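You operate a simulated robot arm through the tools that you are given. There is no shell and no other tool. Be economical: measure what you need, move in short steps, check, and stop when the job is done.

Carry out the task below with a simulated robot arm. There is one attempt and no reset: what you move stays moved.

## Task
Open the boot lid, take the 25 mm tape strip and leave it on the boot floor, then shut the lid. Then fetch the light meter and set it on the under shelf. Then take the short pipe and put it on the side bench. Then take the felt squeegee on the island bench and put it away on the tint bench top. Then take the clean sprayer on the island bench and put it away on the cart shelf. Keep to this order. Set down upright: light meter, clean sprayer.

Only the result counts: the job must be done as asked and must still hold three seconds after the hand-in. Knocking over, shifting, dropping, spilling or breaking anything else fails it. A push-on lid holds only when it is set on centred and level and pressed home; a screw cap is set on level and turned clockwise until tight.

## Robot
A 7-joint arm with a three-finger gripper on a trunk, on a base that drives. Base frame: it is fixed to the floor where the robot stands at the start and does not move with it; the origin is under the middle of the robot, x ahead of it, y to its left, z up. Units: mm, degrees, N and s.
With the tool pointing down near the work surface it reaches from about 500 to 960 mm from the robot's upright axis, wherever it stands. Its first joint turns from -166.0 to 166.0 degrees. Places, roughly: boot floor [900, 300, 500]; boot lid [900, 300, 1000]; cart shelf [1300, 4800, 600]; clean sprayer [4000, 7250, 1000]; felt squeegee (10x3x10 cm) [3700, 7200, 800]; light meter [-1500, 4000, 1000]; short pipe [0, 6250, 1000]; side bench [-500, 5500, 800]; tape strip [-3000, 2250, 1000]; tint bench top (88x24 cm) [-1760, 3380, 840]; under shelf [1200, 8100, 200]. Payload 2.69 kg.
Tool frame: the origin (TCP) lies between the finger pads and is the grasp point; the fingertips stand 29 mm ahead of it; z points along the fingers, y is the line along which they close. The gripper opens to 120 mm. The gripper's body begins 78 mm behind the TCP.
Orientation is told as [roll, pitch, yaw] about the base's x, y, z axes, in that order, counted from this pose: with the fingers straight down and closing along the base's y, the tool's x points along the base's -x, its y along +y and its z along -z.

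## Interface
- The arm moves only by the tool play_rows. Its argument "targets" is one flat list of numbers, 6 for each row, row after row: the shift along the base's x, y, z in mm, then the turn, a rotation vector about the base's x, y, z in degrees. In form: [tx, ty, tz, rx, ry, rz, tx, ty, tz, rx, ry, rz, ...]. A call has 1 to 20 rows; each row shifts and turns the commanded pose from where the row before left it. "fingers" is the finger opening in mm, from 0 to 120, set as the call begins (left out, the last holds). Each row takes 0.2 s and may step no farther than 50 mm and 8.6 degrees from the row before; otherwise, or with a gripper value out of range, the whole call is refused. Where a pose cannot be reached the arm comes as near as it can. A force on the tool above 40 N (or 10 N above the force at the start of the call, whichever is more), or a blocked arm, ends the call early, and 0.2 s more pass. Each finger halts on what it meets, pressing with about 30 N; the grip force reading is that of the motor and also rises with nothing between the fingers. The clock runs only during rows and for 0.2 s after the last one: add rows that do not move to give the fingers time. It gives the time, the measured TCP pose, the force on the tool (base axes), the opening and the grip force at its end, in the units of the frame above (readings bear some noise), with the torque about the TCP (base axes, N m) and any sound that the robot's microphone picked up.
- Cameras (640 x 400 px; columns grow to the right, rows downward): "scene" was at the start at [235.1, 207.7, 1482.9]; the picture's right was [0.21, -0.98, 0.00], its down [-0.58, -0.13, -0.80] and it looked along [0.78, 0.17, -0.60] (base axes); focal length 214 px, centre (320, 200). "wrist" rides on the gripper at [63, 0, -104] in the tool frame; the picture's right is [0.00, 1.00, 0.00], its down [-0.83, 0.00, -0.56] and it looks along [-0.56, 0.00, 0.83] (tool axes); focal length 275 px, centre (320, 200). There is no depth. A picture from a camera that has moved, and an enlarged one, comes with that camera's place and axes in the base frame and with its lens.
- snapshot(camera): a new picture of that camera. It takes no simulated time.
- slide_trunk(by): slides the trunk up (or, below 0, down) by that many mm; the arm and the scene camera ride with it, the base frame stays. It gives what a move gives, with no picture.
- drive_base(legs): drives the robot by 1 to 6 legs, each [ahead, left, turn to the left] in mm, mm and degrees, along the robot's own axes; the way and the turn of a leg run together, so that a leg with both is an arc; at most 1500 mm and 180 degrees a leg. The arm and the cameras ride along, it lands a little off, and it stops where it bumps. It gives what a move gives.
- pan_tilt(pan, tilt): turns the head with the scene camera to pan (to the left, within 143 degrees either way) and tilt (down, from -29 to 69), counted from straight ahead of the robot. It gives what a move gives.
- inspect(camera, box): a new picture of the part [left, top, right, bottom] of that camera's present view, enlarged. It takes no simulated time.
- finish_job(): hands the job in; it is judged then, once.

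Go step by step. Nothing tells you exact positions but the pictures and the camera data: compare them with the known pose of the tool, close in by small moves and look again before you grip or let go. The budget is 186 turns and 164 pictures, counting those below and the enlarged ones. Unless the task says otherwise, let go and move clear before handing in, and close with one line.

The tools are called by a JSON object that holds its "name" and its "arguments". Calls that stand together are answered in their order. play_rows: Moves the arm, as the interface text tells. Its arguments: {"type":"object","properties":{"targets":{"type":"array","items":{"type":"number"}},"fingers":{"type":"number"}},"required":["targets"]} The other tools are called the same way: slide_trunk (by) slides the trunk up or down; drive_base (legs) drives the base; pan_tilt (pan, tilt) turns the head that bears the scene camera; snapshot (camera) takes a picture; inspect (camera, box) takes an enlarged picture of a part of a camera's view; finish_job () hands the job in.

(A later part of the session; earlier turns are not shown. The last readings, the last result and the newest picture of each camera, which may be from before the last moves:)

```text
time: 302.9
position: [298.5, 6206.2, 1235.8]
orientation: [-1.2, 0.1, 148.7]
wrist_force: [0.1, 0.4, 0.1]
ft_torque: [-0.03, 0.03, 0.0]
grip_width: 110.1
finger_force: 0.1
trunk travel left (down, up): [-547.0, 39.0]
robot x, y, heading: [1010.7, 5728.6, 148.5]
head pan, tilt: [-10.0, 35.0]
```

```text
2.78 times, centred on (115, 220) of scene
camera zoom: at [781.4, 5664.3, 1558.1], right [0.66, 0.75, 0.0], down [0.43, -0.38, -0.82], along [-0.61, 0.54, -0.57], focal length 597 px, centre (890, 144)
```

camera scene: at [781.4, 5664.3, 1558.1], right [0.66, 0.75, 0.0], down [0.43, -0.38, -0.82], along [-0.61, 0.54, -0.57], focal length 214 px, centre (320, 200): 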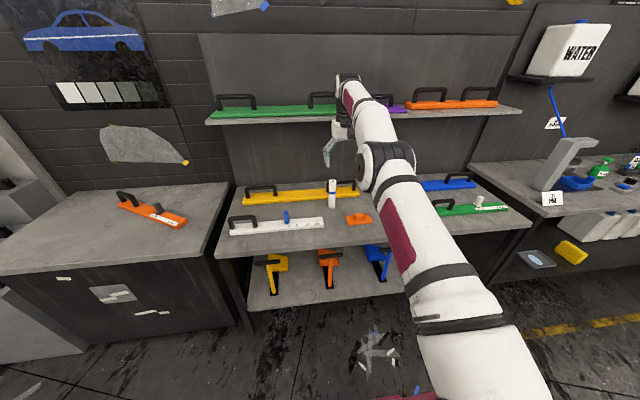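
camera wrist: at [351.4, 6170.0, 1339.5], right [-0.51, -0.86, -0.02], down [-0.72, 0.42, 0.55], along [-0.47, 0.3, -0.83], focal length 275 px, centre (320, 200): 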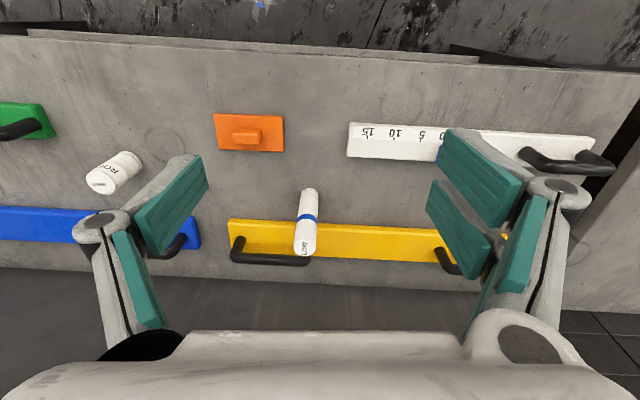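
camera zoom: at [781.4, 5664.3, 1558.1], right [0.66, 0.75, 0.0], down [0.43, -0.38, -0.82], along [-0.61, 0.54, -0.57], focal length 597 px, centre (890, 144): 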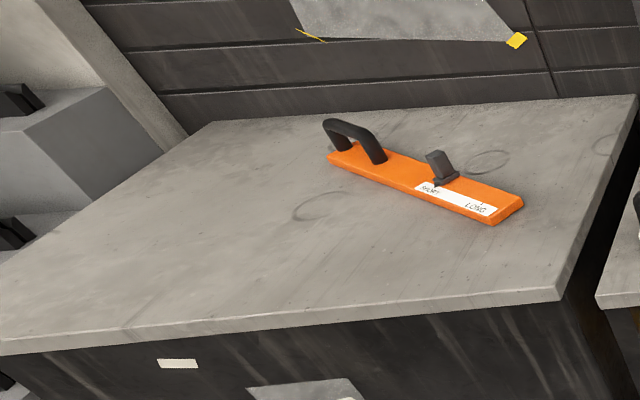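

The banded tube is the pipe (the side bench carries the "SHORT–LONG" jig). Move above it.

{"name": "play_rows", "arguments": {"targets": [-34, 25, -23, 0.3, 0, 0, -34, 25, -23, 0.4, 0, 0, -34, 25, -23, 0.4, 0, 0, -34, 25, -23, 0, 0, 0, -29, 23, -23, 0, 0, 0], "fingers": 80}}

{"name": "snapshot", "arguments": {"camera": "wrist"}}

```text
time: 304.1
position: [294.2, 6245.4, 1127.0]
orientation: [-2.2, -0.4, 148.8]
wrist_force: [0.7, 0.4, -0.4]
ft_torque: [0.04, 0.01, -0.01]
grip_width: 80.2
finger_force: 0.0
out of reach, approached as far as the arm can: row 1, 2, 3, 4, 5
trunk travel left (down, up): [-547.0, 39.0]
robot x, y, heading: [1006.3, 5729.4, 148.3]
head pan, tilt: [-10.0, 35.0]
```

```text
30 pictures are left
camera wrist: at [346.7, 6208.7, 1230.6], right [-0.51, -0.86, -0.04], down [-0.72, 0.41, 0.56], along [-0.47, 0.32, -0.83], focal length 275 px, centre (320, 200)
```

wrist: 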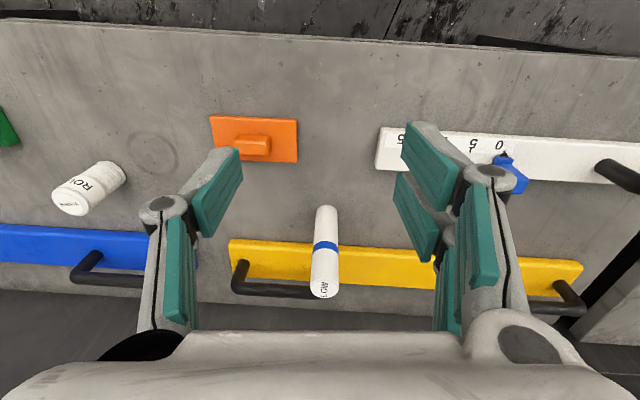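

Too far; drive the base 280 mm closer and try again.

{"name": "drive_base", "arguments": {"legs": [[280, -20, 0]]}}

{"name": "snapshot", "arguments": {"camera": "wrist"}}

```text
time: 306.0
position: [66.4, 6410.6, 1127.9]
orientation: [-2.2, -0.4, 148.8]
wrist_force: [0.0, -0.6, 0.5]
ft_torque: [0.02, 0.03, 0.02]
grip_width: 79.8
finger_force: 0.1
trunk travel left (down, up): [-547.0, 39.0]
robot x, y, heading: [780.9, 5896.4, 148.4]
head pan, tilt: [-10.0, 35.0]
```

```text
29 pictures are left
camera wrist: at [118.6, 6373.8, 1230.6], right [-0.52, -0.86, -0.04], down [-0.72, 0.41, 0.56], along [-0.47, 0.32, -0.83], focal length 275 px, centre (320, 200)
```

wrist: 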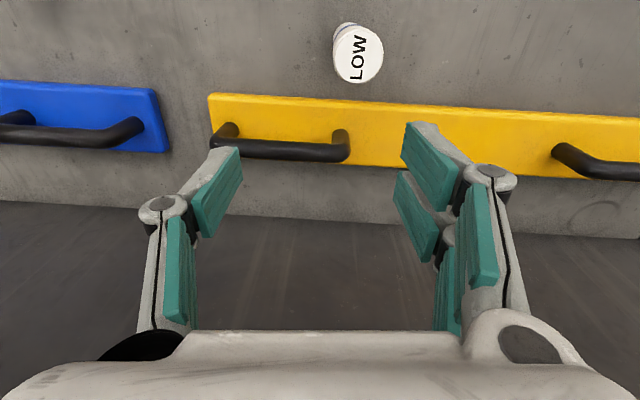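

Tube top is at z≈992; TCP must go 36 mm back and 25 mm left. Align and descend partway.

{"name": "play_rows", "arguments": {"targets": [6, -13, -10, -0.6, 0.4, 0, 6, -13, -20, -0.6, 0.4, 0, 5.6, -13.6, -20, -0.6, 0.4, 0, 0, 0, -25, 0, 0, 0, 0, 0, -20, 0, 0, 0]}}

{"name": "snapshot", "arguments": {"camera": "wrist"}}

```text
time: 307.2
position: [49.7, 6392.8, 1050.3]
orientation: [-0.1, -1.9, 148.7]
wrist_force: [0.3, 0.3, 0.0]
ft_torque: [0.0, 0.02, -0.04]
grip_width: 80.0
finger_force: 0.1
out of reach, approached as far as the arm can: row 1, 2, 3
trunk travel left (down, up): [-547.0, 39.0]
robot x, y, heading: [779.8, 5894.7, 148.3]
head pan, tilt: [-10.0, 35.0]
```

```text
28 pictures are left
camera wrist: at [107.1, 6358.1, 1152.2], right [-0.52, -0.86, 0.0], down [-0.7, 0.42, 0.58], along [-0.5, 0.3, -0.81], focal length 275 px, centre (320, 200)
```

wrist: 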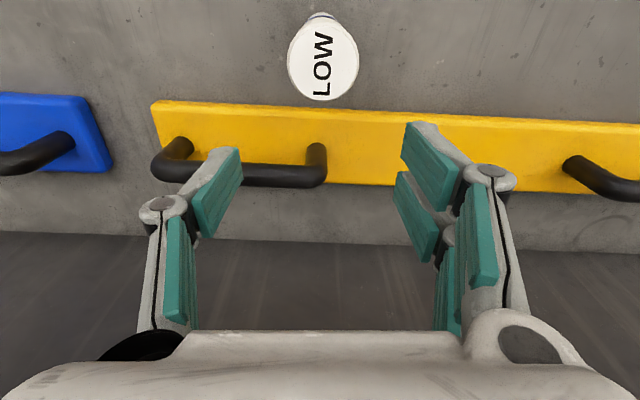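

{"name": "play_rows", "arguments": {"targets": [17.7, -11, 0, 0, 0, 0, 17.7, -11, 0, 0, 0, 0, 0, 0, -20, 0, 0, 0, 0, 0, -15, 0, 0, 0]}}

{"name": "snapshot", "arguments": {"camera": "wrist"}}

```text
time: 308.2
position: [48.5, 6397.0, 998.2]
orientation: [0.0, -0.3, 148.7]
wrist_force: [0.4, 0.4, 0.2]
ft_torque: [0.0, -0.03, 0.01]
grip_width: 79.9
finger_force: 0.1
out of reach, approached as far as the arm can: row 1, 2
trunk travel left (down, up): [-547.0, 39.0]
robot x, y, heading: [782.6, 5892.3, 148.3]
head pan, tilt: [-10.0, 35.0]
```

```text
27 pictures are left
camera wrist: at [102.7, 6363.8, 1102.2], right [-0.52, -0.86, 0.0], down [-0.71, 0.43, 0.56], along [-0.48, 0.29, -0.83], focal length 275 px, centre (320, 200)
```

wrist: 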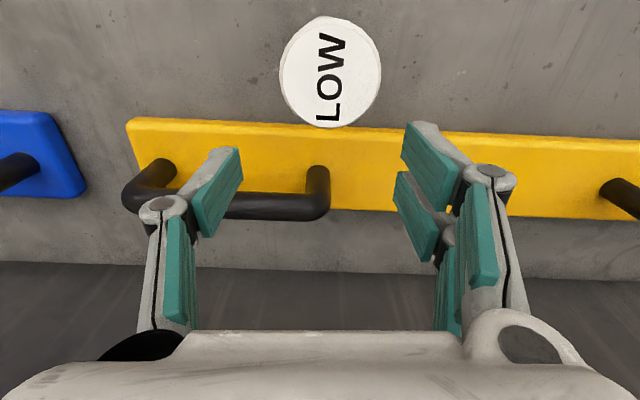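

{"name": "play_rows", "arguments": {"targets": [19.5, -13.5, 0, 0, 0, 0, 19.5, -13.5, 0, 0, 0, 0, 0, 0, 0, 0, 0, 0]}}

```text
time: 309.0
position: [48.9, 6397.2, 1001.1]
orientation: [0.0, -0.5, 148.7]
wrist_force: [0.6, 0.4, -0.6]
ft_torque: [0.0, -0.03, 0.01]
grip_width: 80.0
finger_force: 0.0
out of reach, approached as far as the arm can: row 1, 2
trunk travel left (down, up): [-547.0, 39.0]
robot x, y, heading: [778.8, 5895.2, 148.6]
head pan, tilt: [-10.0, 35.0]
```

{"name": "play_rows", "arguments": {"targets": [29, -11.7, 0, 0, 0, 0, 29, -11.7, 0, 0, 0, 0, 29, -11.7, 0, 0, 0, 0]}}

{"name": "snapshot", "arguments": {"camera": "wrist"}}

```text
time: 309.8
position: [58.1, 6409.3, 1000.0]
orientation: [0.0, -0.4, 148.7]
wrist_force: [0.8, -0.5, -0.4]
ft_torque: [0.05, 0.02, -0.01]
grip_width: 80.0
finger_force: 0.0
out of reach, approached as far as the arm can: row 1, 2, 3
trunk travel left (down, up): [-547.0, 39.0]
robot x, y, heading: [781.0, 5898.3, 148.6]
head pan, tilt: [-10.0, 35.0]
```

```text
26 pictures are left
camera wrist: at [113.3, 6375.5, 1103.4], right [-0.52, -0.86, 0.0], down [-0.71, 0.43, 0.56], along [-0.48, 0.29, -0.83], focal length 275 px, centre (320, 200)
```

wrist: 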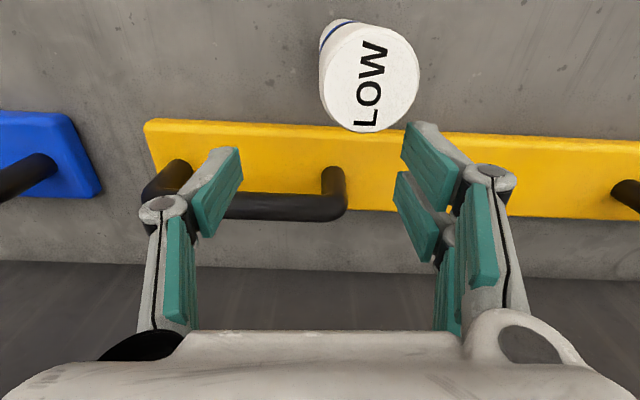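

Raise above the tube first, then bring the commanded pose back within reach.

{"name": "play_rows", "arguments": {"targets": [0, 0, 45, 0, 0, 0, 40, -25, 0, 0, 0, 0, 40, -25, 0, 0, 0, 0]}}

{"name": "play_rows", "arguments": {"targets": [0, 0, 0, 0, 0, 0, 25, -15, 0, 0, 0, 0]}}

```text
time: 310.8
position: [67.7, 6404.0, 1021.6]
orientation: [0.1, 2.1, 148.9]
wrist_force: [0.5, 0.5, 0.1]
ft_torque: [-0.04, 0.02, 0.02]
grip_width: 79.9
finger_force: 0.0
out of reach, approached as far as the arm can: row 2, 3
trunk travel left (down, up): [-547.0, 39.0]
robot x, y, heading: [781.7, 5893.1, 148.7]
head pan, tilt: [-10.0, 35.0]
stopped in row 3: the arm was blocked; the commanded pose is now the measured one
```

```text
time: 311.4
position: [67.4, 6402.6, 1022.3]
orientation: [0.2, 2.1, 149.0]
wrist_force: [-0.3, 0.1, -0.7]
ft_torque: [0.03, 0.01, 0.01]
grip_width: 79.8
finger_force: 0.1
out of reach, approached as far as the arm can: row 2
trunk travel left (down, up): [-547.0, 39.0]
robot x, y, heading: [778.9, 5892.3, 148.5]
head pan, tilt: [-10.0, 35.0]
```

{"name": "play_rows", "arguments": {"targets": [0, 0, 45, 0, 0, 0, 0, 0, 45, 0, 0, 0, 20, -12, 40, 0, 0, 0, 30, -18, 20, 0, 0, 0]}}

{"name": "pan_tilt", "arguments": {"pan": -10, "tilt": 15}}

{"name": "snapshot", "arguments": {"camera": "scene"}}

```text
time: 312.3
position: [105.5, 6376.5, 1034.5]
orientation: [1.3, 12.6, 149.5]
wrist_force: [-0.1, 0.1, -0.6]
ft_torque: [-0.01, -0.01, -0.02]
grip_width: 80.1
finger_force: 0.2
out of reach, approached as far as the arm can: row 2, 3, 4
trunk travel left (down, up): [-547.0, 39.0]
robot x, y, heading: [785.0, 5890.9, 148.4]
head pan, tilt: [-10.0, 35.0]
stopped in row 4: the arm was blocked; the commanded pose is now the measured one
```

```text
time: 313.1
position: [106.2, 6376.2, 1034.5]
orientation: [1.2, 12.7, 149.5]
wrist_force: [0.9, 0.3, 0.0]
ft_torque: [0.05, 0.02, 0.03]
grip_width: 80.1
finger_force: 0.1
trunk travel left (down, up): [-547.0, 39.0]
robot x, y, heading: [781.5, 5894.8, 148.6]
head pan, tilt: [-10.0, 15.0]
```

```text
25 pictures are left
camera scene: at [552.9, 5828.1, 1590.5], right [0.66, 0.75, 0.0], down [0.19, -0.17, -0.97], along [-0.72, 0.64, -0.26], focal length 214 px, centre (320, 200)
```

scene: 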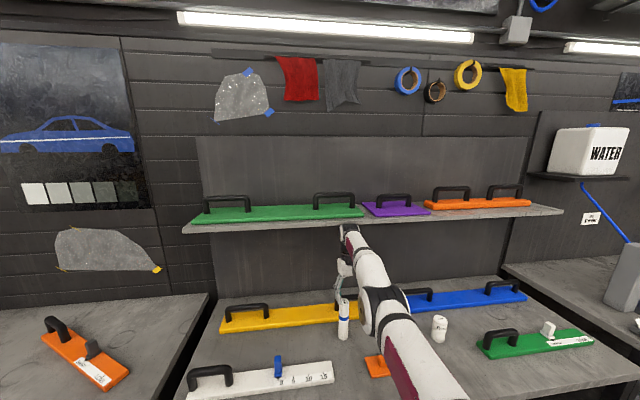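

The wrist is up against the underside of the upper shelf — that is what blocks. Withdraw backwards and slightly down.

{"name": "play_rows", "arguments": {"targets": [17, -10.5, 0, 0, 0, 0, 25, -15.5, -3, 0, 0, 0, 34, -21, 0, 0, 0, 0, 34, -21, 0, 0, 0, 0]}}

{"name": "inspect", "arguments": {"camera": "scene", "box": [180, 150, 560, 400]}}

```text
time: 314.1
position: [109.1, 6382.7, 1029.7]
orientation: [1.3, 12.8, 149.3]
wrist_force: [0.0, -0.1, -0.2]
ft_torque: [0.01, 0.03, -0.01]
grip_width: 80.1
finger_force: 0.0
out of reach, approached as far as the arm can: row 1, 2, 3, 4
trunk travel left (down, up): [-547.0, 39.0]
robot x, y, heading: [782.5, 5892.2, 148.7]
head pan, tilt: [-10.0, 15.0]
```

```text
1.60 times, centred on (370, 275) of scene
camera zoom: at [550.0, 5831.1, 1590.0], right [0.66, 0.75, 0.0], down [0.19, -0.17, -0.97], along [-0.72, 0.64, -0.26], focal length 343 px, centre (240, 80)
```

zoom: 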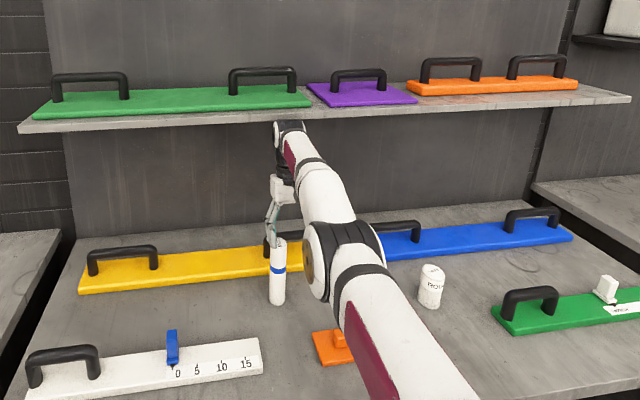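

The arm is stretched straight beneath the shelf. I'll back the base away (tube is ahead of the fingers, so this is clear), then use a leaning, front-on grasp instead.

{"name": "drive_base", "arguments": {"legs": [[-300, 0, 0]]}}

{"name": "play_rows", "arguments": {"targets": [10, -6, 30, 3.95, 6.46, 0, 10, -6, 30, 3.95, 6.46, 0, 10, -6, 20, 3.95, 6.46, 0, 10, -6, 10, 3.95, 6.46, 0, 10, -6, 0, 3.95, 6.46, 0, 10, -6, 0, 3.95, 6.46, 0, 10, -6, 0, 3.95, 6.46, 0, 10, -6, 0, 3.95, 6.46, 0, 10, -6, 0, 3.95, 6.46, 0, 0, 0, 0, 2.1, 3.4, 0]}}

{"name": "inspect", "arguments": {"camera": "scene", "box": [180, 150, 560, 400]}}

```text
time: 316.1
position: [367.5, 6223.1, 1030.1]
orientation: [1.3, 12.8, 149.1]
wrist_force: [0.2, -0.3, -0.2]
ft_torque: [-0.01, 0.01, 0.0]
grip_width: 80.1
finger_force: 0.0
trunk travel left (down, up): [-547.0, 39.0]
robot x, y, heading: [1038.0, 5730.5, 148.4]
head pan, tilt: [-10.0, 15.0]
```

```text
time: 318.4
position: [179.9, 6393.7, 1161.0]
orientation: [-0.1, -59.2, 149.9]
wrist_force: [-0.1, -1.3, -1.3]
ft_torque: [-0.02, 0.01, -0.01]
grip_width: 80.0
finger_force: 0.1
out of reach, approached as far as the arm can: row 1, 2, 3, 4, 5, 6, 7, 8, 9, 10
trunk travel left (down, up): [-547.0, 39.0]
robot x, y, heading: [1038.9, 5732.6, 148.5]
head pan, tilt: [-10.0, 15.0]
```

```text
1.60 times, centred on (370, 275) of scene
camera zoom: at [808.9, 5672.0, 1590.1], right [0.66, 0.75, 0.0], down [0.19, -0.17, -0.97], along [-0.72, 0.64, -0.26], focal length 343 px, centre (240, 80)
```

zoom: 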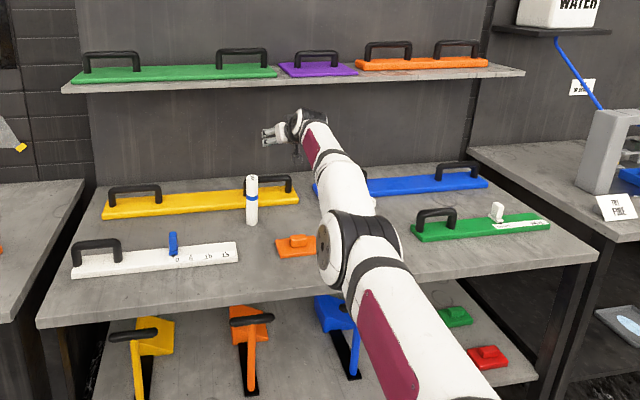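

The arm is locked in a straight-elbow pose. Back the base off, then lower the trunk, which should force the elbow to bend.

{"name": "drive_base", "arguments": {"legs": [[-380, 0, 0]]}}

{"name": "slide_trunk", "arguments": {"by": -250}}

{"name": "play_rows", "arguments": {"targets": [20, -12, 20, 0, 0, 0, 20, -12, 20, 0, 0, 0, 20, -12, 20, 0, 0, 0]}}

```text
time: 320.8
position: [506.0, 6196.6, 1161.2]
orientation: [0.0, -59.2, 149.7]
wrist_force: [0.3, 0.3, -0.5]
ft_torque: [0.02, -0.02, 0.0]
grip_width: 80.2
finger_force: 0.1
trunk travel left (down, up): [-547.0, 39.0]
robot x, y, heading: [1366.0, 5533.3, 148.3]
head pan, tilt: [-10.0, 15.0]
```

```text
time: 323.3
position: [351.6, 6292.5, 911.6]
orientation: [0.0, -59.2, 149.8]
wrist_force: [-0.6, -0.1, 0.2]
ft_torque: [0.0, -0.02, 0.01]
grip_width: 80.2
finger_force: 0.0
trunk travel left (down, up): [-297.0, 289.0]
robot x, y, heading: [1363.9, 5534.3, 148.1]
head pan, tilt: [-10.0, 15.0]
```

```text
time: 324.1
position: [362.8, 6298.0, 977.4]
orientation: [0.1, -59.0, 149.6]
wrist_force: [-0.7, -0.2, -0.1]
ft_torque: [0.05, 0.06, 0.03]
grip_width: 80.0
finger_force: 0.1
out of reach, approached as far as the arm can: row 1, 2, 3
trunk travel left (down, up): [-297.0, 289.0]
robot x, y, heading: [1360.2, 5532.2, 148.3]
head pan, tilt: [-10.0, 15.0]
```

{"name": "play_rows", "arguments": {"targets": [30, -18, 30, 0, 0, 0, 30, -18, 30, 0, 0, 0, 30, -18, 30, 0, 0, 0, 30, -18, 30, 0, 0, 0, 30, -18, 20, 0, 0, 0, 30, -18, 10, 0, 0, 0, 30, -18, 0, 0, 0, 0, 30, -18, 0, 0, 0, 0, 0, 0, 0, 0, 0, 0, 0, 0, 0, 0, 0, 0, 0, 0, 0, 0, 0, 0, 0, 0, 0, 0, 0, 0]}}

{"name": "snapshot", "arguments": {"camera": "scene"}}

```text
time: 326.7
position: [456.4, 6298.7, 1200.3]
orientation: [0.0, -59.1, 149.7]
wrist_force: [-0.4, -0.8, -1.0]
ft_torque: [0.01, 0.02, 0.01]
grip_width: 79.9
finger_force: 0.1
out of reach, approached as far as the arm can: row 1, 2, 3, 4, 5, 6, 7, 8
trunk travel left (down, up): [-297.0, 289.0]
robot x, y, heading: [1362.0, 5531.8, 148.2]
head pan, tilt: [-10.0, 15.0]
```

```text
22 pictures are left
camera scene: at [976.8, 5569.3, 1339.8], right [0.67, 0.74, 0.0], down [0.19, -0.17, -0.97], along [-0.72, 0.64, -0.26], focal length 214 px, centre (320, 200)
```

scene: 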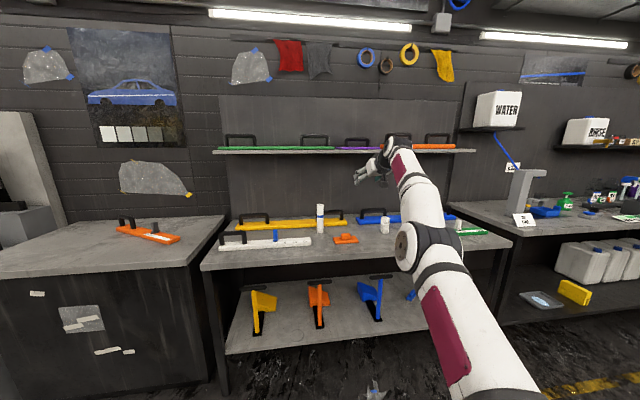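

My commanded pose had drifted far inside the robot's body; bring the command back to a sensible point ahead of the robot.

{"name": "play_rows", "arguments": {"targets": [-45, 22, 0, 0, 0, 0, -45, 22, 0, 0, 0, 0, -45, 22, 0, 0, 0, 0, -45, 22, 0, 0, 0, 0, -45, 22, 0, 0, 0, 0, -45, 22, 0, 0, 0, 0, -45, 22, 0, 0, 0, 0, -45, 22, 0, 0, 0, 0, -45, 22, 0, 0, 0, 0, -45, 22, 0, 0, 0, 0, -45, 22, 0, 0, 0, 0, -45, 22, 0, 0, 0, 0, 0, 0, 0, 0, 0, 0, 0, 0, 0, 0, 0, 0]}}

```text
time: 329.7
position: [346.8, 6235.9, 1106.5]
orientation: [0.0, -59.2, 149.7]
wrist_force: [0.0, 0.2, -0.1]
ft_torque: [0.03, -0.01, 0.0]
grip_width: 80.0
finger_force: 0.0
out of reach, approached as far as the arm can: row 1, 2, 3, 4, 5, 6, 7, 8, 9, 10, 11, 12
trunk travel left (down, up): [-297.0, 289.0]
robot x, y, heading: [1362.2, 5532.3, 148.0]
head pan, tilt: [-10.0, 15.0]
```

{"name": "play_rows", "arguments": {"targets": [0, 0, 40, -3.9, -6.3, 0, 0, 0, 40, -3.9, -6.3, 0, 0, 0, 40, -3.9, -6.3, 0, 0, 0, 40, -3.9, -6.3, 0, 0, 0, 40, -3.9, -6.3, 0, 0, 0, 40, -3.9, -6.3, 0, 0, 0, 40, -3.9, -6.3, 0, 0, 0, 40, -3.9, -6.3, 0, 0, 0, 0, 0, 0, 0]}}

{"name": "slide_trunk", "arguments": {"by": 100}}

```text
time: 331.7
position: [551.5, 6032.4, 1221.9]
orientation: [1.2, -9.1, 149.0]
wrist_force: [-0.5, -0.3, 0.1]
ft_torque: [0.03, -0.02, 0.02]
grip_width: 79.7
finger_force: 0.1
out of reach, approached as far as the arm can: row 1, 2, 3, 4, 5, 6, 7, 8
trunk travel left (down, up): [-297.0, 289.0]
robot x, y, heading: [1367.4, 5535.0, 148.1]
head pan, tilt: [-10.0, 15.0]
```

```text
time: 333.1
position: [593.3, 6008.0, 1320.3]
orientation: [1.0, -9.1, 149.0]
wrist_force: [-0.1, 0.0, -0.1]
ft_torque: [0.01, -0.01, 0.02]
grip_width: 80.2
finger_force: 0.1
trunk travel left (down, up): [-397.0, 189.0]
robot x, y, heading: [1364.3, 5534.5, 148.1]
head pan, tilt: [-10.0, 15.0]
```

Progress: the tool is upright again. Now lower the command and bring it nearer.

{"name": "play_rows", "arguments": {"targets": [15, -9, -40, 0, 0, 0, 15, -9, -40, 0, 0, 0, 15, -9, -40, 0, 0, 0, 15, -9, -40, 0, 0, 0, 15, -9, -40, 0, 0, 0, 15, -9, -40, 0, 0, 0, 0, 0, 0, 0, 0, 0]}}

```text
time: 334.7
position: [685.0, 5952.8, 1077.5]
orientation: [1.1, -9.1, 149.1]
wrist_force: [-0.5, 0.1, 0.9]
ft_torque: [-0.01, 0.01, -0.02]
grip_width: 79.8
finger_force: 0.0
trunk travel left (down, up): [-397.0, 189.0]
robot x, y, heading: [1358.6, 5534.9, 148.1]
head pan, tilt: [-10.0, 15.0]
```

The arm tracks again. Lean the tool to ~62° in free space, in front of the bench.

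{"name": "play_rows", "arguments": {"targets": [-19.5, 12, -8, 3.98, 6.44, 0, -19.5, 12, -8, 3.98, 6.44, 0, -19.5, 12, -8, 3.98, 6.44, 0, -19.5, 12, -8, 3.98, 6.44, 0, -19.5, 12, -8, 3.98, 6.44, 0, -19.5, 12, -8, 3.98, 6.44, 0, -19.5, 12, -8, 3.98, 6.44, 0]}}

{"name": "snapshot", "arguments": {"camera": "wrist"}}

```text
time: 336.3
position: [546.7, 6037.8, 1024.9]
orientation: [0.0, -62.3, 149.7]
wrist_force: [0.4, -2.2, 0.9]
ft_torque: [-0.01, -0.02, -0.01]
grip_width: 79.9
finger_force: 0.0
trunk travel left (down, up): [-397.0, 189.0]
robot x, y, heading: [1364.1, 5537.5, 148.3]
head pan, tilt: [-10.0, 15.0]
```

```text
21 pictures are left
camera wrist: at [652.1, 5976.2, 1017.5], right [-0.5, -0.86, -0.01], down [0.09, -0.06, 0.99], along [-0.86, 0.5, 0.11], focal length 275 px, centre (320, 200)
```

wrist: 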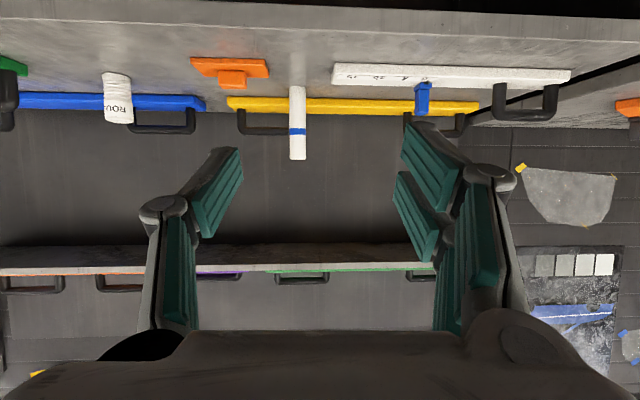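

Clear view: tube straight ahead, base z≈812, top≈994. Lower to z≈930 and drive in, stopping ~100 mm short.

{"name": "play_rows", "arguments": {"targets": [0, 0, -32, 0, 0, 0, 0, 0, -32, 0, 0, 0, 0, 0, -31, 0, 0, 0]}}

{"name": "drive_base", "arguments": {"legs": [[470, -40, 0]]}}

{"name": "snapshot", "arguments": {"camera": "wrist"}}

```text
time: 337.1
position: [546.4, 6039.1, 927.8]
orientation: [-0.1, -62.2, 149.7]
wrist_force: [0.9, -0.1, 0.4]
ft_torque: [-0.03, -0.03, 0.01]
grip_width: 80.3
finger_force: 0.0
trunk travel left (down, up): [-397.0, 189.0]
robot x, y, heading: [1360.8, 5534.5, 148.2]
head pan, tilt: [-10.0, 15.0]
```

```text
time: 339.8
position: [171.2, 6315.6, 929.5]
orientation: [-0.1, -62.1, 149.8]
wrist_force: [-0.9, -0.4, -0.6]
ft_torque: [0.0, 0.03, 0.03]
grip_width: 79.9
finger_force: 0.0
trunk travel left (down, up): [-397.0, 189.0]
robot x, y, heading: [986.2, 5815.0, 148.0]
head pan, tilt: [-10.0, 15.0]
```

```text
20 pictures are left
camera wrist: at [277.5, 6253.9, 921.5], right [-0.5, -0.87, 0.0], down [0.09, -0.06, 0.99], along [-0.86, 0.5, 0.1], focal length 275 px, centre (320, 200)
```

wrist: 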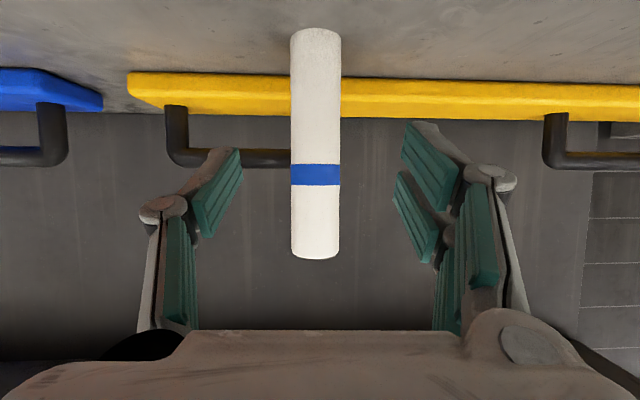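

Centred. Drive 60 mm, then the arm the last 42 mm, and grip.

{"name": "drive_base", "arguments": {"legs": [[60, 0, 0]]}}

{"name": "play_rows", "arguments": {"targets": [-18, 11.3, 0, 0, 0, 0, -18, 11.3, 0, 0, 0, 0, 0, 0, 0, 0, 0, 0]}}

{"name": "snapshot", "arguments": {"camera": "wrist"}}

```text
time: 340.8
position: [119.5, 6347.9, 928.4]
orientation: [-0.1, -62.1, 149.8]
wrist_force: [1.2, 0.3, -1.4]
ft_torque: [0.0, -0.03, -0.04]
grip_width: 80.3
finger_force: 0.0
trunk travel left (down, up): [-397.0, 189.0]
robot x, y, heading: [939.7, 5844.1, 148.3]
head pan, tilt: [-10.0, 15.0]
```

```text
time: 341.6
position: [82.2, 6369.8, 929.0]
orientation: [-0.1, -62.2, 149.9]
wrist_force: [0.0, -0.4, -0.6]
ft_torque: [0.05, 0.0, 0.04]
grip_width: 80.1
finger_force: 0.1
trunk travel left (down, up): [-397.0, 189.0]
robot x, y, heading: [936.6, 5841.9, 148.4]
head pan, tilt: [-10.0, 15.0]
```

```text
19 pictures are left
camera wrist: at [188.9, 6307.8, 921.5], right [-0.5, -0.87, 0.0], down [0.09, -0.06, 0.99], along [-0.86, 0.5, 0.1], focal length 275 px, centre (320, 200)
```

wrist: 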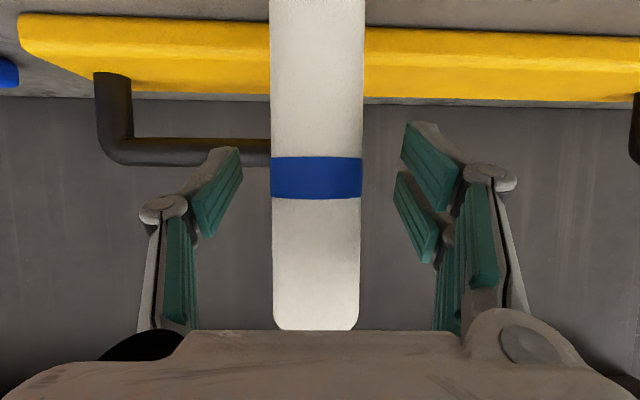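

Tube is between the pads. Grip and lift.

{"name": "play_rows", "arguments": {"targets": [0, 0, 0, 0, 0, 0, 0, 0, 0, 0, 0, 0, 0, 0, 0, 0, 0, 0], "fingers": 15}}

{"name": "play_rows", "arguments": {"targets": [0, 0, 15, 0, 0, 0, 0, 0, 30, 0, 0, 0, 0, 0, 40, 0, 0, 0]}}

{"name": "drive_base", "arguments": {"legs": [[-450, 0, 0]]}}

{"name": "pan_tilt", "arguments": {"pan": 10, "tilt": 30}}

{"name": "snapshot", "arguments": {"camera": "scene"}}

```text
time: 342.4
position: [83.5, 6370.6, 927.8]
orientation: [-0.1, -62.2, 149.7]
wrist_force: [-0.2, -0.1, 1.2]
ft_torque: [-0.05, 0.06, 0.03]
grip_width: 37.8
finger_force: 30.1
trunk travel left (down, up): [-397.0, 189.0]
robot x, y, heading: [939.6, 5842.5, 148.3]
head pan, tilt: [-10.0, 15.0]
```

```text
time: 343.2
position: [82.9, 6369.1, 1011.7]
orientation: [-0.1, -61.9, 149.9]
wrist_force: [0.1, 0.5, -2.5]
ft_torque: [0.03, 0.04, -0.03]
grip_width: 37.7
finger_force: 30.3
trunk travel left (down, up): [-397.0, 189.0]
robot x, y, heading: [937.2, 5844.1, 148.0]
head pan, tilt: [-10.0, 15.0]
```

```text
time: 345.9
position: [464.8, 6130.8, 1012.7]
orientation: [-0.1, -62.1, 150.0]
wrist_force: [0.0, 0.0, -1.5]
ft_torque: [0.02, -0.03, -0.02]
grip_width: 38.1
finger_force: 29.5
trunk travel left (down, up): [-397.0, 189.0]
robot x, y, heading: [1323.8, 5605.1, 148.4]
head pan, tilt: [-10.0, 15.0]
```

```text
time: 346.8
position: [465.3, 6131.1, 1012.7]
orientation: [-0.1, -62.1, 150.0]
wrist_force: [-0.4, 0.2, -2.5]
ft_torque: [0.0, 0.01, -0.04]
grip_width: 38.0
finger_force: 30.0
trunk travel left (down, up): [-397.0, 189.0]
robot x, y, heading: [1321.4, 5608.1, 148.6]
head pan, tilt: [10.0, 30.0]
```

```text
18 pictures are left
camera scene: at [963.6, 5586.4, 1415.1], right [0.37, 0.93, 0.0], down [0.46, -0.18, -0.87], along [-0.8, 0.32, -0.5], focal length 214 px, centre (320, 200)
```

scene: 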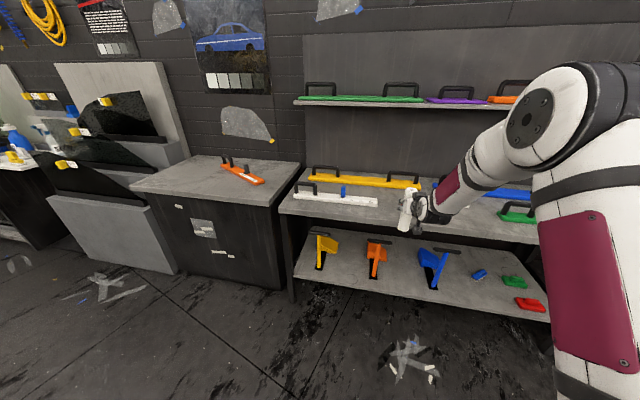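

The pipe is held. The side bench (cabinet left) is reached obliquely to stay clear of the cart: advance, turn 36° left, and approach, stopping short.

{"name": "drive_base", "arguments": {"legs": [[150, 0, 0], [0, 0, 36.5], [425, 146, 0]]}}

{"name": "pan_tilt", "arguments": {"pan": 5, "tilt": 32}}

{"name": "snapshot", "arguments": {"camera": "scene"}}

```text
time: 352.2
position: [-217.6, 5419.4, 1012.6]
orientation: [-0.1, -62.1, -173.7]
wrist_force: [-0.3, -0.1, -2.1]
ft_torque: [-0.04, -0.01, 0.02]
grip_width: 38.1
finger_force: 29.6
trunk travel left (down, up): [-397.0, 189.0]
robot x, y, heading: [785.0, 5507.9, -175.2]
head pan, tilt: [10.0, 30.0]
```

```text
time: 352.8
position: [-219.2, 5420.4, 1012.2]
orientation: [-0.1, -62.1, -173.7]
wrist_force: [0.4, 0.6, -1.6]
ft_torque: [-0.02, -0.02, 0.02]
grip_width: 37.7
finger_force: 30.2
trunk travel left (down, up): [-397.0, 189.0]
robot x, y, heading: [783.1, 5504.7, -175.4]
head pan, tilt: [5.0, 32.0]
```

```text
17 pictures are left
camera scene: at [505.2, 5283.7, 1411.9], right [-0.17, 0.99, 0.0], down [0.52, 0.09, -0.85], along [-0.84, -0.14, -0.53], focal length 214 px, centre (320, 200)
```

scene: 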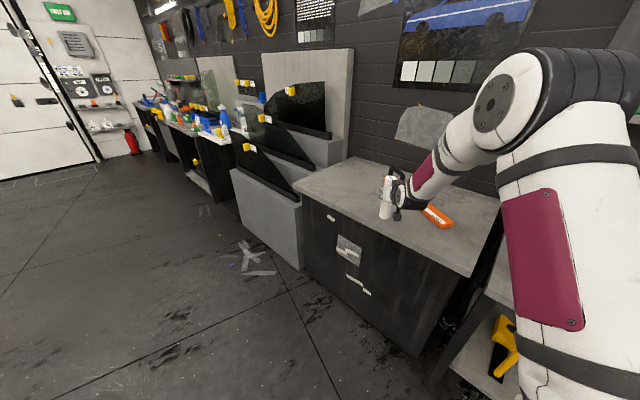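

The pipe is over the bench's front edge; go 125 mm further in and lower.

{"name": "drive_base", "arguments": {"legs": [[125, 0, 0]]}}

{"name": "play_rows", "arguments": {"targets": [0, 0, -20, 0, 0, 0, 0, 0, -15, 0, 0, 0, 0, 0, -10, 0, 0, 0]}}

{"name": "inspect", "arguments": {"camera": "scene", "box": [300, 140, 500, 280]}}

```text
time: 354.1
position: [-341.8, 5409.0, 1012.7]
orientation: [-0.2, -62.0, -173.7]
wrist_force: [-0.1, 0.7, -1.7]
ft_torque: [0.03, -0.02, -0.02]
grip_width: 37.7
finger_force: 29.9
trunk travel left (down, up): [-397.0, 189.0]
robot x, y, heading: [656.9, 5494.8, -175.4]
head pan, tilt: [5.0, 32.0]
```

```text
time: 354.9
position: [-344.1, 5408.6, 966.8]
orientation: [-0.2, -62.1, -173.7]
wrist_force: [-0.2, -0.3, -1.7]
ft_torque: [-0.04, -0.04, 0.01]
grip_width: 38.2
finger_force: 29.8
trunk travel left (down, up): [-397.0, 189.0]
robot x, y, heading: [658.2, 5498.2, -175.3]
head pan, tilt: [5.0, 32.0]
```

```text
2.86 times, centred on (400, 210) of scene
camera zoom: at [380.6, 5273.1, 1412.0], right [-0.17, 0.99, 0.0], down [0.52, 0.09, -0.85], along [-0.84, -0.14, -0.53], focal length 613 px, centre (91, 171)
```

zoom: 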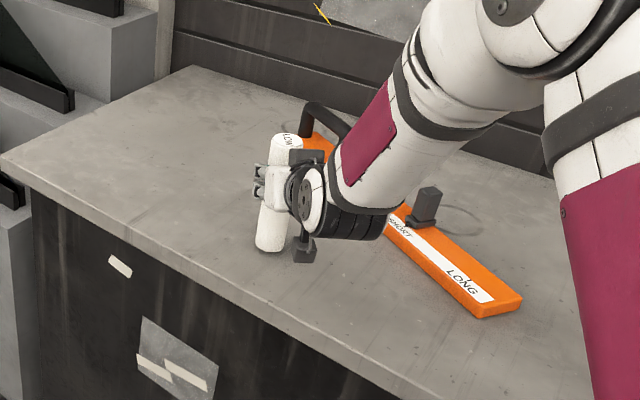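

{"name": "play_rows", "arguments": {"targets": [0, 0, -8, 0, 0, 0, 0, 0, -6, 0, 0, 0, 0, 0, -4, 0, 0, 0, 0, 0, -4, 0, 0, 0, 0, 0, -4, 0, 0, 0, 0, 0, -4, 0, 0, 0]}}

```text
time: 356.3
position: [-344.0, 5407.8, 940.2]
orientation: [-0.1, -62.4, -173.7]
wrist_force: [-1.3, 0.9, 27.8]
ft_torque: [-0.22, 0.05, 0.03]
grip_width: 38.4
finger_force: 30.4
trunk travel left (down, up): [-397.0, 189.0]
robot x, y, heading: [658.0, 5498.6, -175.2]
head pan, tilt: [5.0, 32.0]
```

Contact. Relieve slightly, open, and back straight off with the base.

{"name": "play_rows", "arguments": {"targets": [0, 0, 2, 0, 0, 0, 0, 0, 0, 0, 0, 0]}}

{"name": "play_rows", "arguments": {"targets": [0, 0, 0, 0, 0, 0, 0, 0, 0, 0, 0, 0, 0, 0, 0, 0, 0, 0], "fingers": 80}}

{"name": "drive_base", "arguments": {"legs": [[-180, 0, 0]]}}

{"name": "snapshot", "arguments": {"camera": "wrist"}}

```text
time: 356.9
position: [-342.9, 5408.2, 938.8]
orientation: [0.0, -62.2, -173.7]
wrist_force: [-6.1, -2.2, 16.1]
ft_torque: [-0.37, 0.69, -0.07]
grip_width: 38.0
finger_force: 30.3
trunk travel left (down, up): [-397.0, 189.0]
robot x, y, heading: [658.2, 5500.4, -175.0]
head pan, tilt: [5.0, 32.0]
```

```text
time: 357.7
position: [-342.0, 5410.5, 937.7]
orientation: [-0.1, -62.2, -173.6]
wrist_force: [0.4, 0.4, -0.1]
ft_torque: [-0.01, 0.02, 0.0]
grip_width: 80.1
finger_force: 0.1
trunk travel left (down, up): [-397.0, 189.0]
robot x, y, heading: [659.2, 5495.6, -175.4]
head pan, tilt: [5.0, 32.0]
```

```text
time: 359.2
position: [-163.2, 5427.3, 938.4]
orientation: [0.0, -62.1, -173.9]
wrist_force: [0.3, 0.6, -0.1]
ft_torque: [-0.02, -0.01, -0.01]
grip_width: 80.0
finger_force: 0.1
trunk travel left (down, up): [-397.0, 189.0]
robot x, y, heading: [836.7, 5509.1, -175.7]
head pan, tilt: [5.0, 32.0]
```

```text
15 pictures are left
camera wrist: at [-41.4, 5440.0, 932.4], right [0.11, -0.99, 0.0], down [0.1, 0.01, 0.99], along [-0.99, -0.11, 0.1], focal length 275 px, centre (320, 200)
```

wrist: 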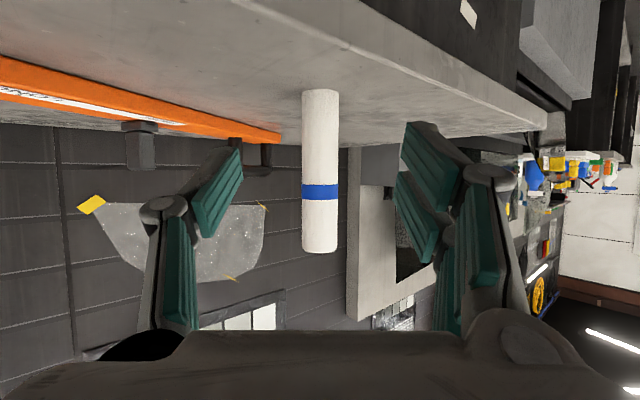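

The pipe stands on the side bench. Next the island bench: stow the tool vertical, then drive up the aisle and turn toward the island.

{"name": "play_rows", "arguments": {"targets": [20, 2, 20, 0.82, -7.7, 0, 20, 2, 20, 0.82, -7.7, 0, 20, 2, 20, 0.82, -7.7, 0, 20, 2, 20, 0.82, -7.7, 0, 20, 2, 20, 0.82, -7.7, 0, 20, 2, 20, 0.82, -7.7, 0, 20, 2, 20, 0.82, -7.7, 0, 20, 2, 20, 0.82, -7.7, 0]}}

{"name": "drive_base", "arguments": {"legs": [[-667, -674, 0], [-667, -674, 0], [0, 0, -176]]}}

{"name": "slide_trunk", "arguments": {"by": 150}}

{"name": "pan_tilt", "arguments": {"pan": 0, "tilt": 20}}

{"name": "snapshot", "arguments": {"camera": "scene"}}

```text
time: 361.0
position: [-3.3, 5443.5, 1099.5]
orientation: [-0.1, -0.1, -173.9]
wrist_force: [0.0, -0.1, 0.0]
ft_torque: [-0.02, -0.02, -0.03]
grip_width: 80.4
finger_force: 0.0
trunk travel left (down, up): [-397.0, 189.0]
robot x, y, heading: [837.3, 5509.8, -175.5]
head pan, tilt: [5.0, 32.0]
```

```text
time: 377.8
position: [2888.4, 7081.3, 1099.0]
orientation: [-0.1, -0.2, 9.3]
wrist_force: [-0.5, -0.6, -0.7]
ft_torque: [-0.02, -0.01, -0.03]
grip_width: 79.9
finger_force: 0.1
trunk travel left (down, up): [-397.0, 189.0]
robot x, y, heading: [2053.7, 6963.1, 7.9]
head pan, tilt: [5.0, 32.0]
```

```text
time: 379.5
position: [2888.0, 7080.4, 1250.1]
orientation: [-0.1, -0.3, 9.5]
wrist_force: [0.5, -0.1, -0.2]
ft_torque: [-0.01, -0.01, -0.03]
grip_width: 80.1
finger_force: 0.1
trunk travel left (down, up): [-547.0, 39.0]
robot x, y, heading: [2050.5, 6966.0, 7.9]
head pan, tilt: [5.0, 32.0]
```

```text
time: 380.3
position: [2888.8, 7081.0, 1249.9]
orientation: [-0.1, -0.2, 9.3]
wrist_force: [-0.6, 0.0, 0.1]
ft_torque: [0.01, 0.01, 0.0]
grip_width: 80.4
finger_force: 0.1
trunk travel left (down, up): [-547.0, 39.0]
robot x, y, heading: [2050.3, 6968.2, 7.9]
head pan, tilt: [0.0, 20.0]
```

```text
14 pictures are left
camera scene: at [2193.8, 7176.8, 1581.9], right [0.13, -0.99, 0.0], down [-0.34, -0.05, -0.94], along [0.93, 0.13, -0.34], focal length 214 px, centre (320, 200)
```

scene: 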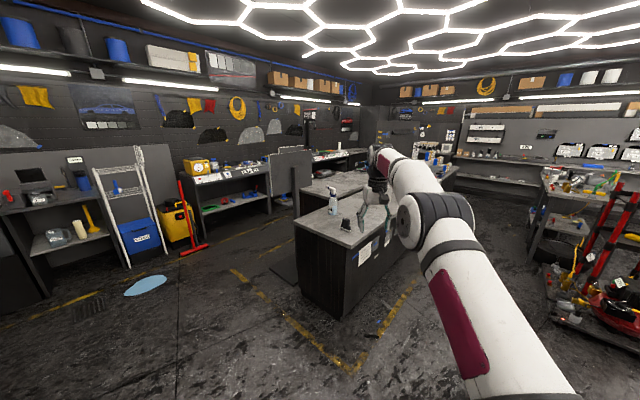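

{"name": "inspect", "arguments": {"camera": "scene", "box": [290, 160, 450, 270]}}

```text
3.64 times, centred on (370, 215) of scene
camera zoom: at [2193.8, 7176.8, 1581.9], right [0.13, -0.99, 0.0], down [-0.34, -0.05, -0.94], along [0.93, 0.13, -0.34], focal length 780 px, centre (138, 146)
```

zoom: 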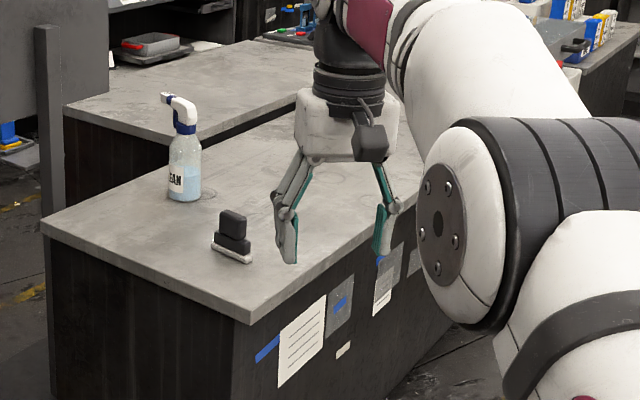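

The black felt squeegee (long axis along the aisle direction) and the "CLEAN" sprayer stand on the island's near end. Drive up, turn the tool so it closes across the squeegee's 3 cm side.

{"name": "drive_base", "arguments": {"legs": [[850, 0, 0]]}}

{"name": "play_rows", "arguments": {"targets": [-10, -2, -40, 0, 0, 8.4, -10, -2, -40, 0, 0, 8.4, -10, -2, -40, 0, 0, 8.4, -10, -2, -40, 0, 0, 8.4, -5, -2, -40, 0, 0, 8.4, 0, 0, -40, 0, 0, 8.4]}}

{"name": "snapshot", "arguments": {"camera": "wrist"}}

```text
time: 384.8
position: [3725.8, 7187.4, 1248.4]
orientation: [-0.1, -0.3, 9.0]
wrist_force: [0.8, -0.1, 0.0]
ft_torque: [-0.01, 0.0, -0.02]
grip_width: 80.2
finger_force: 0.1
trunk travel left (down, up): [-547.0, 39.0]
robot x, y, heading: [2887.9, 7075.0, 7.2]
head pan, tilt: [0.0, 20.0]
```

```text
time: 386.2
position: [3680.5, 7175.8, 1006.9]
orientation: [-0.1, -0.2, 59.4]
wrist_force: [0.2, -0.3, 0.4]
ft_torque: [-0.03, -0.06, 0.0]
grip_width: 79.9
finger_force: 0.0
trunk travel left (down, up): [-547.0, 39.0]
robot x, y, heading: [2889.8, 7075.5, 7.5]
head pan, tilt: [0.0, 20.0]
```

```text
12 pictures are left
camera wrist: at [3648.4, 7120.6, 1110.8], right [-0.86, 0.5, 0.0], down [0.42, 0.72, 0.56], along [0.28, 0.48, -0.83], focal length 275 px, centre (320, 200)
```

wrist: 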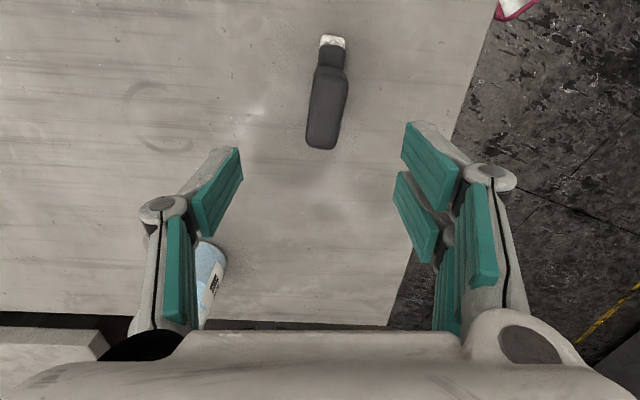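

The squeegee's grip block lies right under the tool (5 mm, ~5° off). Correct, descend to z≈876 and grip.

{"name": "play_rows", "arguments": {"targets": [-5, 1, -35, 0, 0, -5, 0, 0, -35, 0, 0, 0, 0, 0, -30, 0, 0, 0, 0, 0, -20, 0, 0, 0, 0, 0, -11, 0, 0, 0]}}

{"name": "snapshot", "arguments": {"camera": "wrist"}}

```text
time: 387.4
position: [3675.9, 7178.1, 877.6]
orientation: [-0.2, -0.1, 54.4]
wrist_force: [0.5, -0.7, 0.2]
ft_torque: [-0.01, 0.05, -0.03]
grip_width: 79.9
finger_force: 0.0
trunk travel left (down, up): [-547.0, 39.0]
robot x, y, heading: [2887.8, 7078.6, 7.6]
head pan, tilt: [0.0, 20.0]
```

```text
11 pictures are left
camera wrist: at [3638.6, 7125.5, 981.6], right [-0.82, 0.58, 0.0], down [0.48, 0.68, 0.56], along [0.32, 0.45, -0.83], focal length 275 px, centre (320, 200)
```

wrist: 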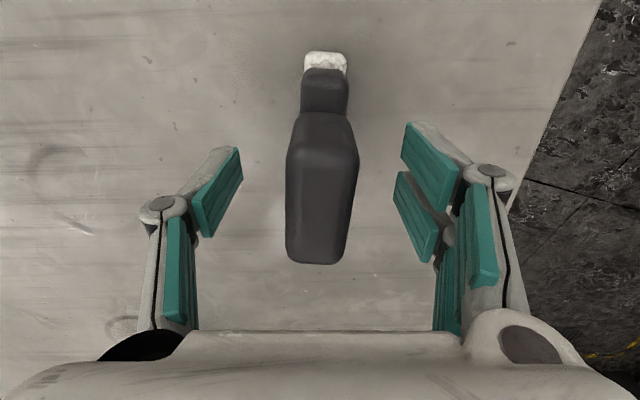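

{"name": "play_rows", "arguments": {"targets": [0, 0, -7, 0, 0, 0, 0, 0, 0, 0, 0, 0, 0, 0, 0, 0, 0, 0, 0, 0, 0, 0, 0, 0], "fingers": 10}}

{"name": "play_rows", "arguments": {"targets": [0, 0, 20, 0, 0, 0, 0, 0, 40, 0, 0, 0, 0, 0, 40, 0, 0, 0, 0, 0, 40, 0, 0, 0, 0, 0, 40, 0, 0, 0]}}

```text
time: 388.4
position: [3675.3, 7178.1, 871.5]
orientation: [-0.1, -0.2, 54.4]
wrist_force: [0.7, -1.2, 8.1]
ft_torque: [-0.09, 0.07, 0.15]
grip_width: 27.5
finger_force: 29.9
trunk travel left (down, up): [-547.0, 39.0]
robot x, y, heading: [2891.6, 7077.2, 7.4]
head pan, tilt: [0.0, 20.0]
```

```text
time: 389.6
position: [3673.1, 7176.7, 1053.6]
orientation: [0.0, -0.2, 54.3]
wrist_force: [0.2, -0.2, -1.0]
ft_torque: [0.0, 0.03, 0.0]
grip_width: 27.6
finger_force: 29.7
trunk travel left (down, up): [-547.0, 39.0]
robot x, y, heading: [2888.1, 7078.9, 7.5]
head pan, tilt: [0.0, 20.0]
```

Held. Raise, back away from the island, and drive down the aisle (arm pointing along it) to the tint bench.

{"name": "play_rows", "arguments": {"targets": [0, 0, 40, 0, 0, 6, 0, 0, 40, 0, 0, 6, 0, 0, 40, 0, 0, 6, 0, 0, 0, 0, 0, 6]}}

{"name": "drive_base", "arguments": {"legs": [[-400, 0, 0], [0, 0, -129.3], [600, -801, 0], [1500, 0, 0], [1500, 0, 0], [1000, 0, 0]]}}

```text
time: 390.6
position: [3672.9, 7178.7, 1172.9]
orientation: [-0.1, -0.3, 78.4]
wrist_force: [0.2, 0.5, -1.4]
ft_torque: [0.02, -0.01, -0.03]
grip_width: 27.5
finger_force: 30.0
trunk travel left (down, up): [-547.0, 39.0]
robot x, y, heading: [2890.1, 7081.3, 7.6]
head pan, tilt: [0.0, 20.0]
```

```text
time: 421.9
position: [-1076.5, 2955.9, 1173.1]
orientation: [-0.1, -0.2, -52.2]
wrist_force: [-0.3, -0.3, -1.2]
ft_torque: [0.01, -0.01, 0.0]
grip_width: 27.7
finger_force: 30.4
trunk travel left (down, up): [-547.0, 39.0]
robot x, y, heading: [-641.0, 3617.5, -123.3]
head pan, tilt: [0.0, 20.0]
```

{"name": "drive_base", "arguments": {"legs": [[603, 25, 0], [0, 0, -88.5]]}}

{"name": "pan_tilt", "arguments": {"pan": 8, "tilt": 42}}

{"name": "snapshot", "arguments": {"camera": "scene"}}

```text
time: 429.1
position: [-1630.2, 3508.7, 1172.8]
orientation: [-0.1, -0.2, -140.4]
wrist_force: [0.4, -0.1, -1.9]
ft_torque: [-0.01, -0.03, -0.01]
grip_width: 27.7
finger_force: 30.0
trunk travel left (down, up): [-547.0, 39.0]
robot x, y, heading: [-956.8, 3096.2, 148.7]
head pan, tilt: [0.0, 20.0]
```

```text
time: 430.0
position: [-1629.7, 3508.1, 1172.4]
orientation: [0.1, -0.1, -140.4]
wrist_force: [-1.4, -0.2, -1.6]
ft_torque: [-0.01, 0.01, -0.02]
grip_width: 27.5
finger_force: 29.7
trunk travel left (down, up): [-547.0, 39.0]
robot x, y, heading: [-959.9, 3094.6, 148.3]
head pan, tilt: [8.0, 42.0]
```

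```text
10 pictures are left
camera scene: at [-1193.4, 3002.6, 1547.7], right [0.4, 0.92, 0.0], down [0.61, -0.27, -0.74], along [-0.68, 0.3, -0.67], focal length 214 px, centre (320, 200)
```

scene: 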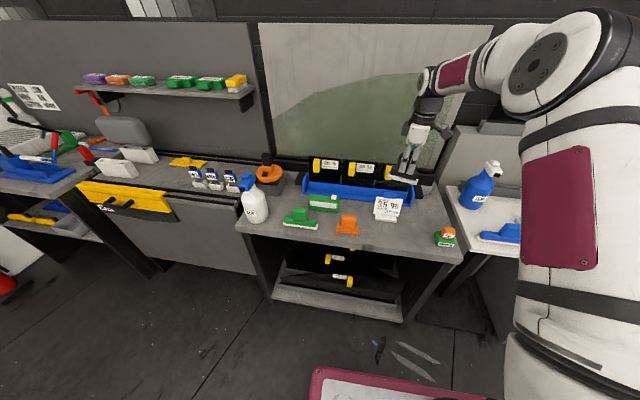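

The free spot is between the "35 %" sign and the cell charger. Shift 110 mm right, slightly nearer, and lower.

{"name": "play_rows", "arguments": {"targets": [22, 29.5, 0, 0, 0, 0, 22, 29.5, 0, 0, 0, 0, 22, 29, 0, 0, 0, 0, 0, 0, -45, 0, 0, 0, 0, 0, -45, 0, 0, 0, 0, 0, -45, 0, 0, 0, 0, 0, -40, 0, 0, 0]}}

{"name": "inspect", "arguments": {"camera": "scene", "box": [340, 150, 480, 270]}}

```text
time: 431.6
position: [-1561.7, 3594.9, 1000.1]
orientation: [-0.1, -0.3, -140.5]
wrist_force: [0.3, 0.4, -0.6]
ft_torque: [0.01, 0.02, -0.01]
grip_width: 27.3
finger_force: 29.9
trunk travel left (down, up): [-547.0, 39.0]
robot x, y, heading: [-952.9, 3094.2, 148.6]
head pan, tilt: [8.0, 42.0]
```

```text
3.33 times, centred on (410, 210) of scene
camera zoom: at [-1193.2, 3002.5, 1547.6], right [0.4, 0.92, 0.0], down [0.61, -0.27, -0.74], along [-0.68, 0.3, -0.67], focal length 715 px, centre (20, 167)
```

zoom: 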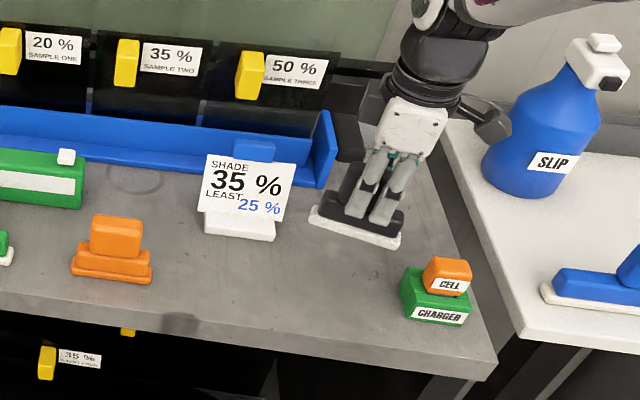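

Slightly close to the charger; shift 30 mm left and 12 mm nearer, then lower to contact.

{"name": "play_rows", "arguments": {"targets": [-5.8, -31.8, 0, 0, 0, 0, 0, 0, -25, 0, 0, 0, 0, 0, -20, 0, 0, 0, 0, 0, -8, 0, 0, 0, 0, 0, -5, 0, 0, 0, 0, 0, -5, 0, 0, 0, 0, 0, -4, 0, 0, 0]}}

```text
time: 433.2
position: [-1569.9, 3562.9, 930.3]
orientation: [-0.2, -0.2, -140.5]
wrist_force: [-0.2, 0.0, -1.4]
ft_torque: [0.01, -0.01, -0.02]
grip_width: 27.2
finger_force: 29.8
trunk travel left (down, up): [-547.0, 39.0]
robot x, y, heading: [-953.3, 3090.4, 148.4]
head pan, tilt: [8.0, 42.0]
```

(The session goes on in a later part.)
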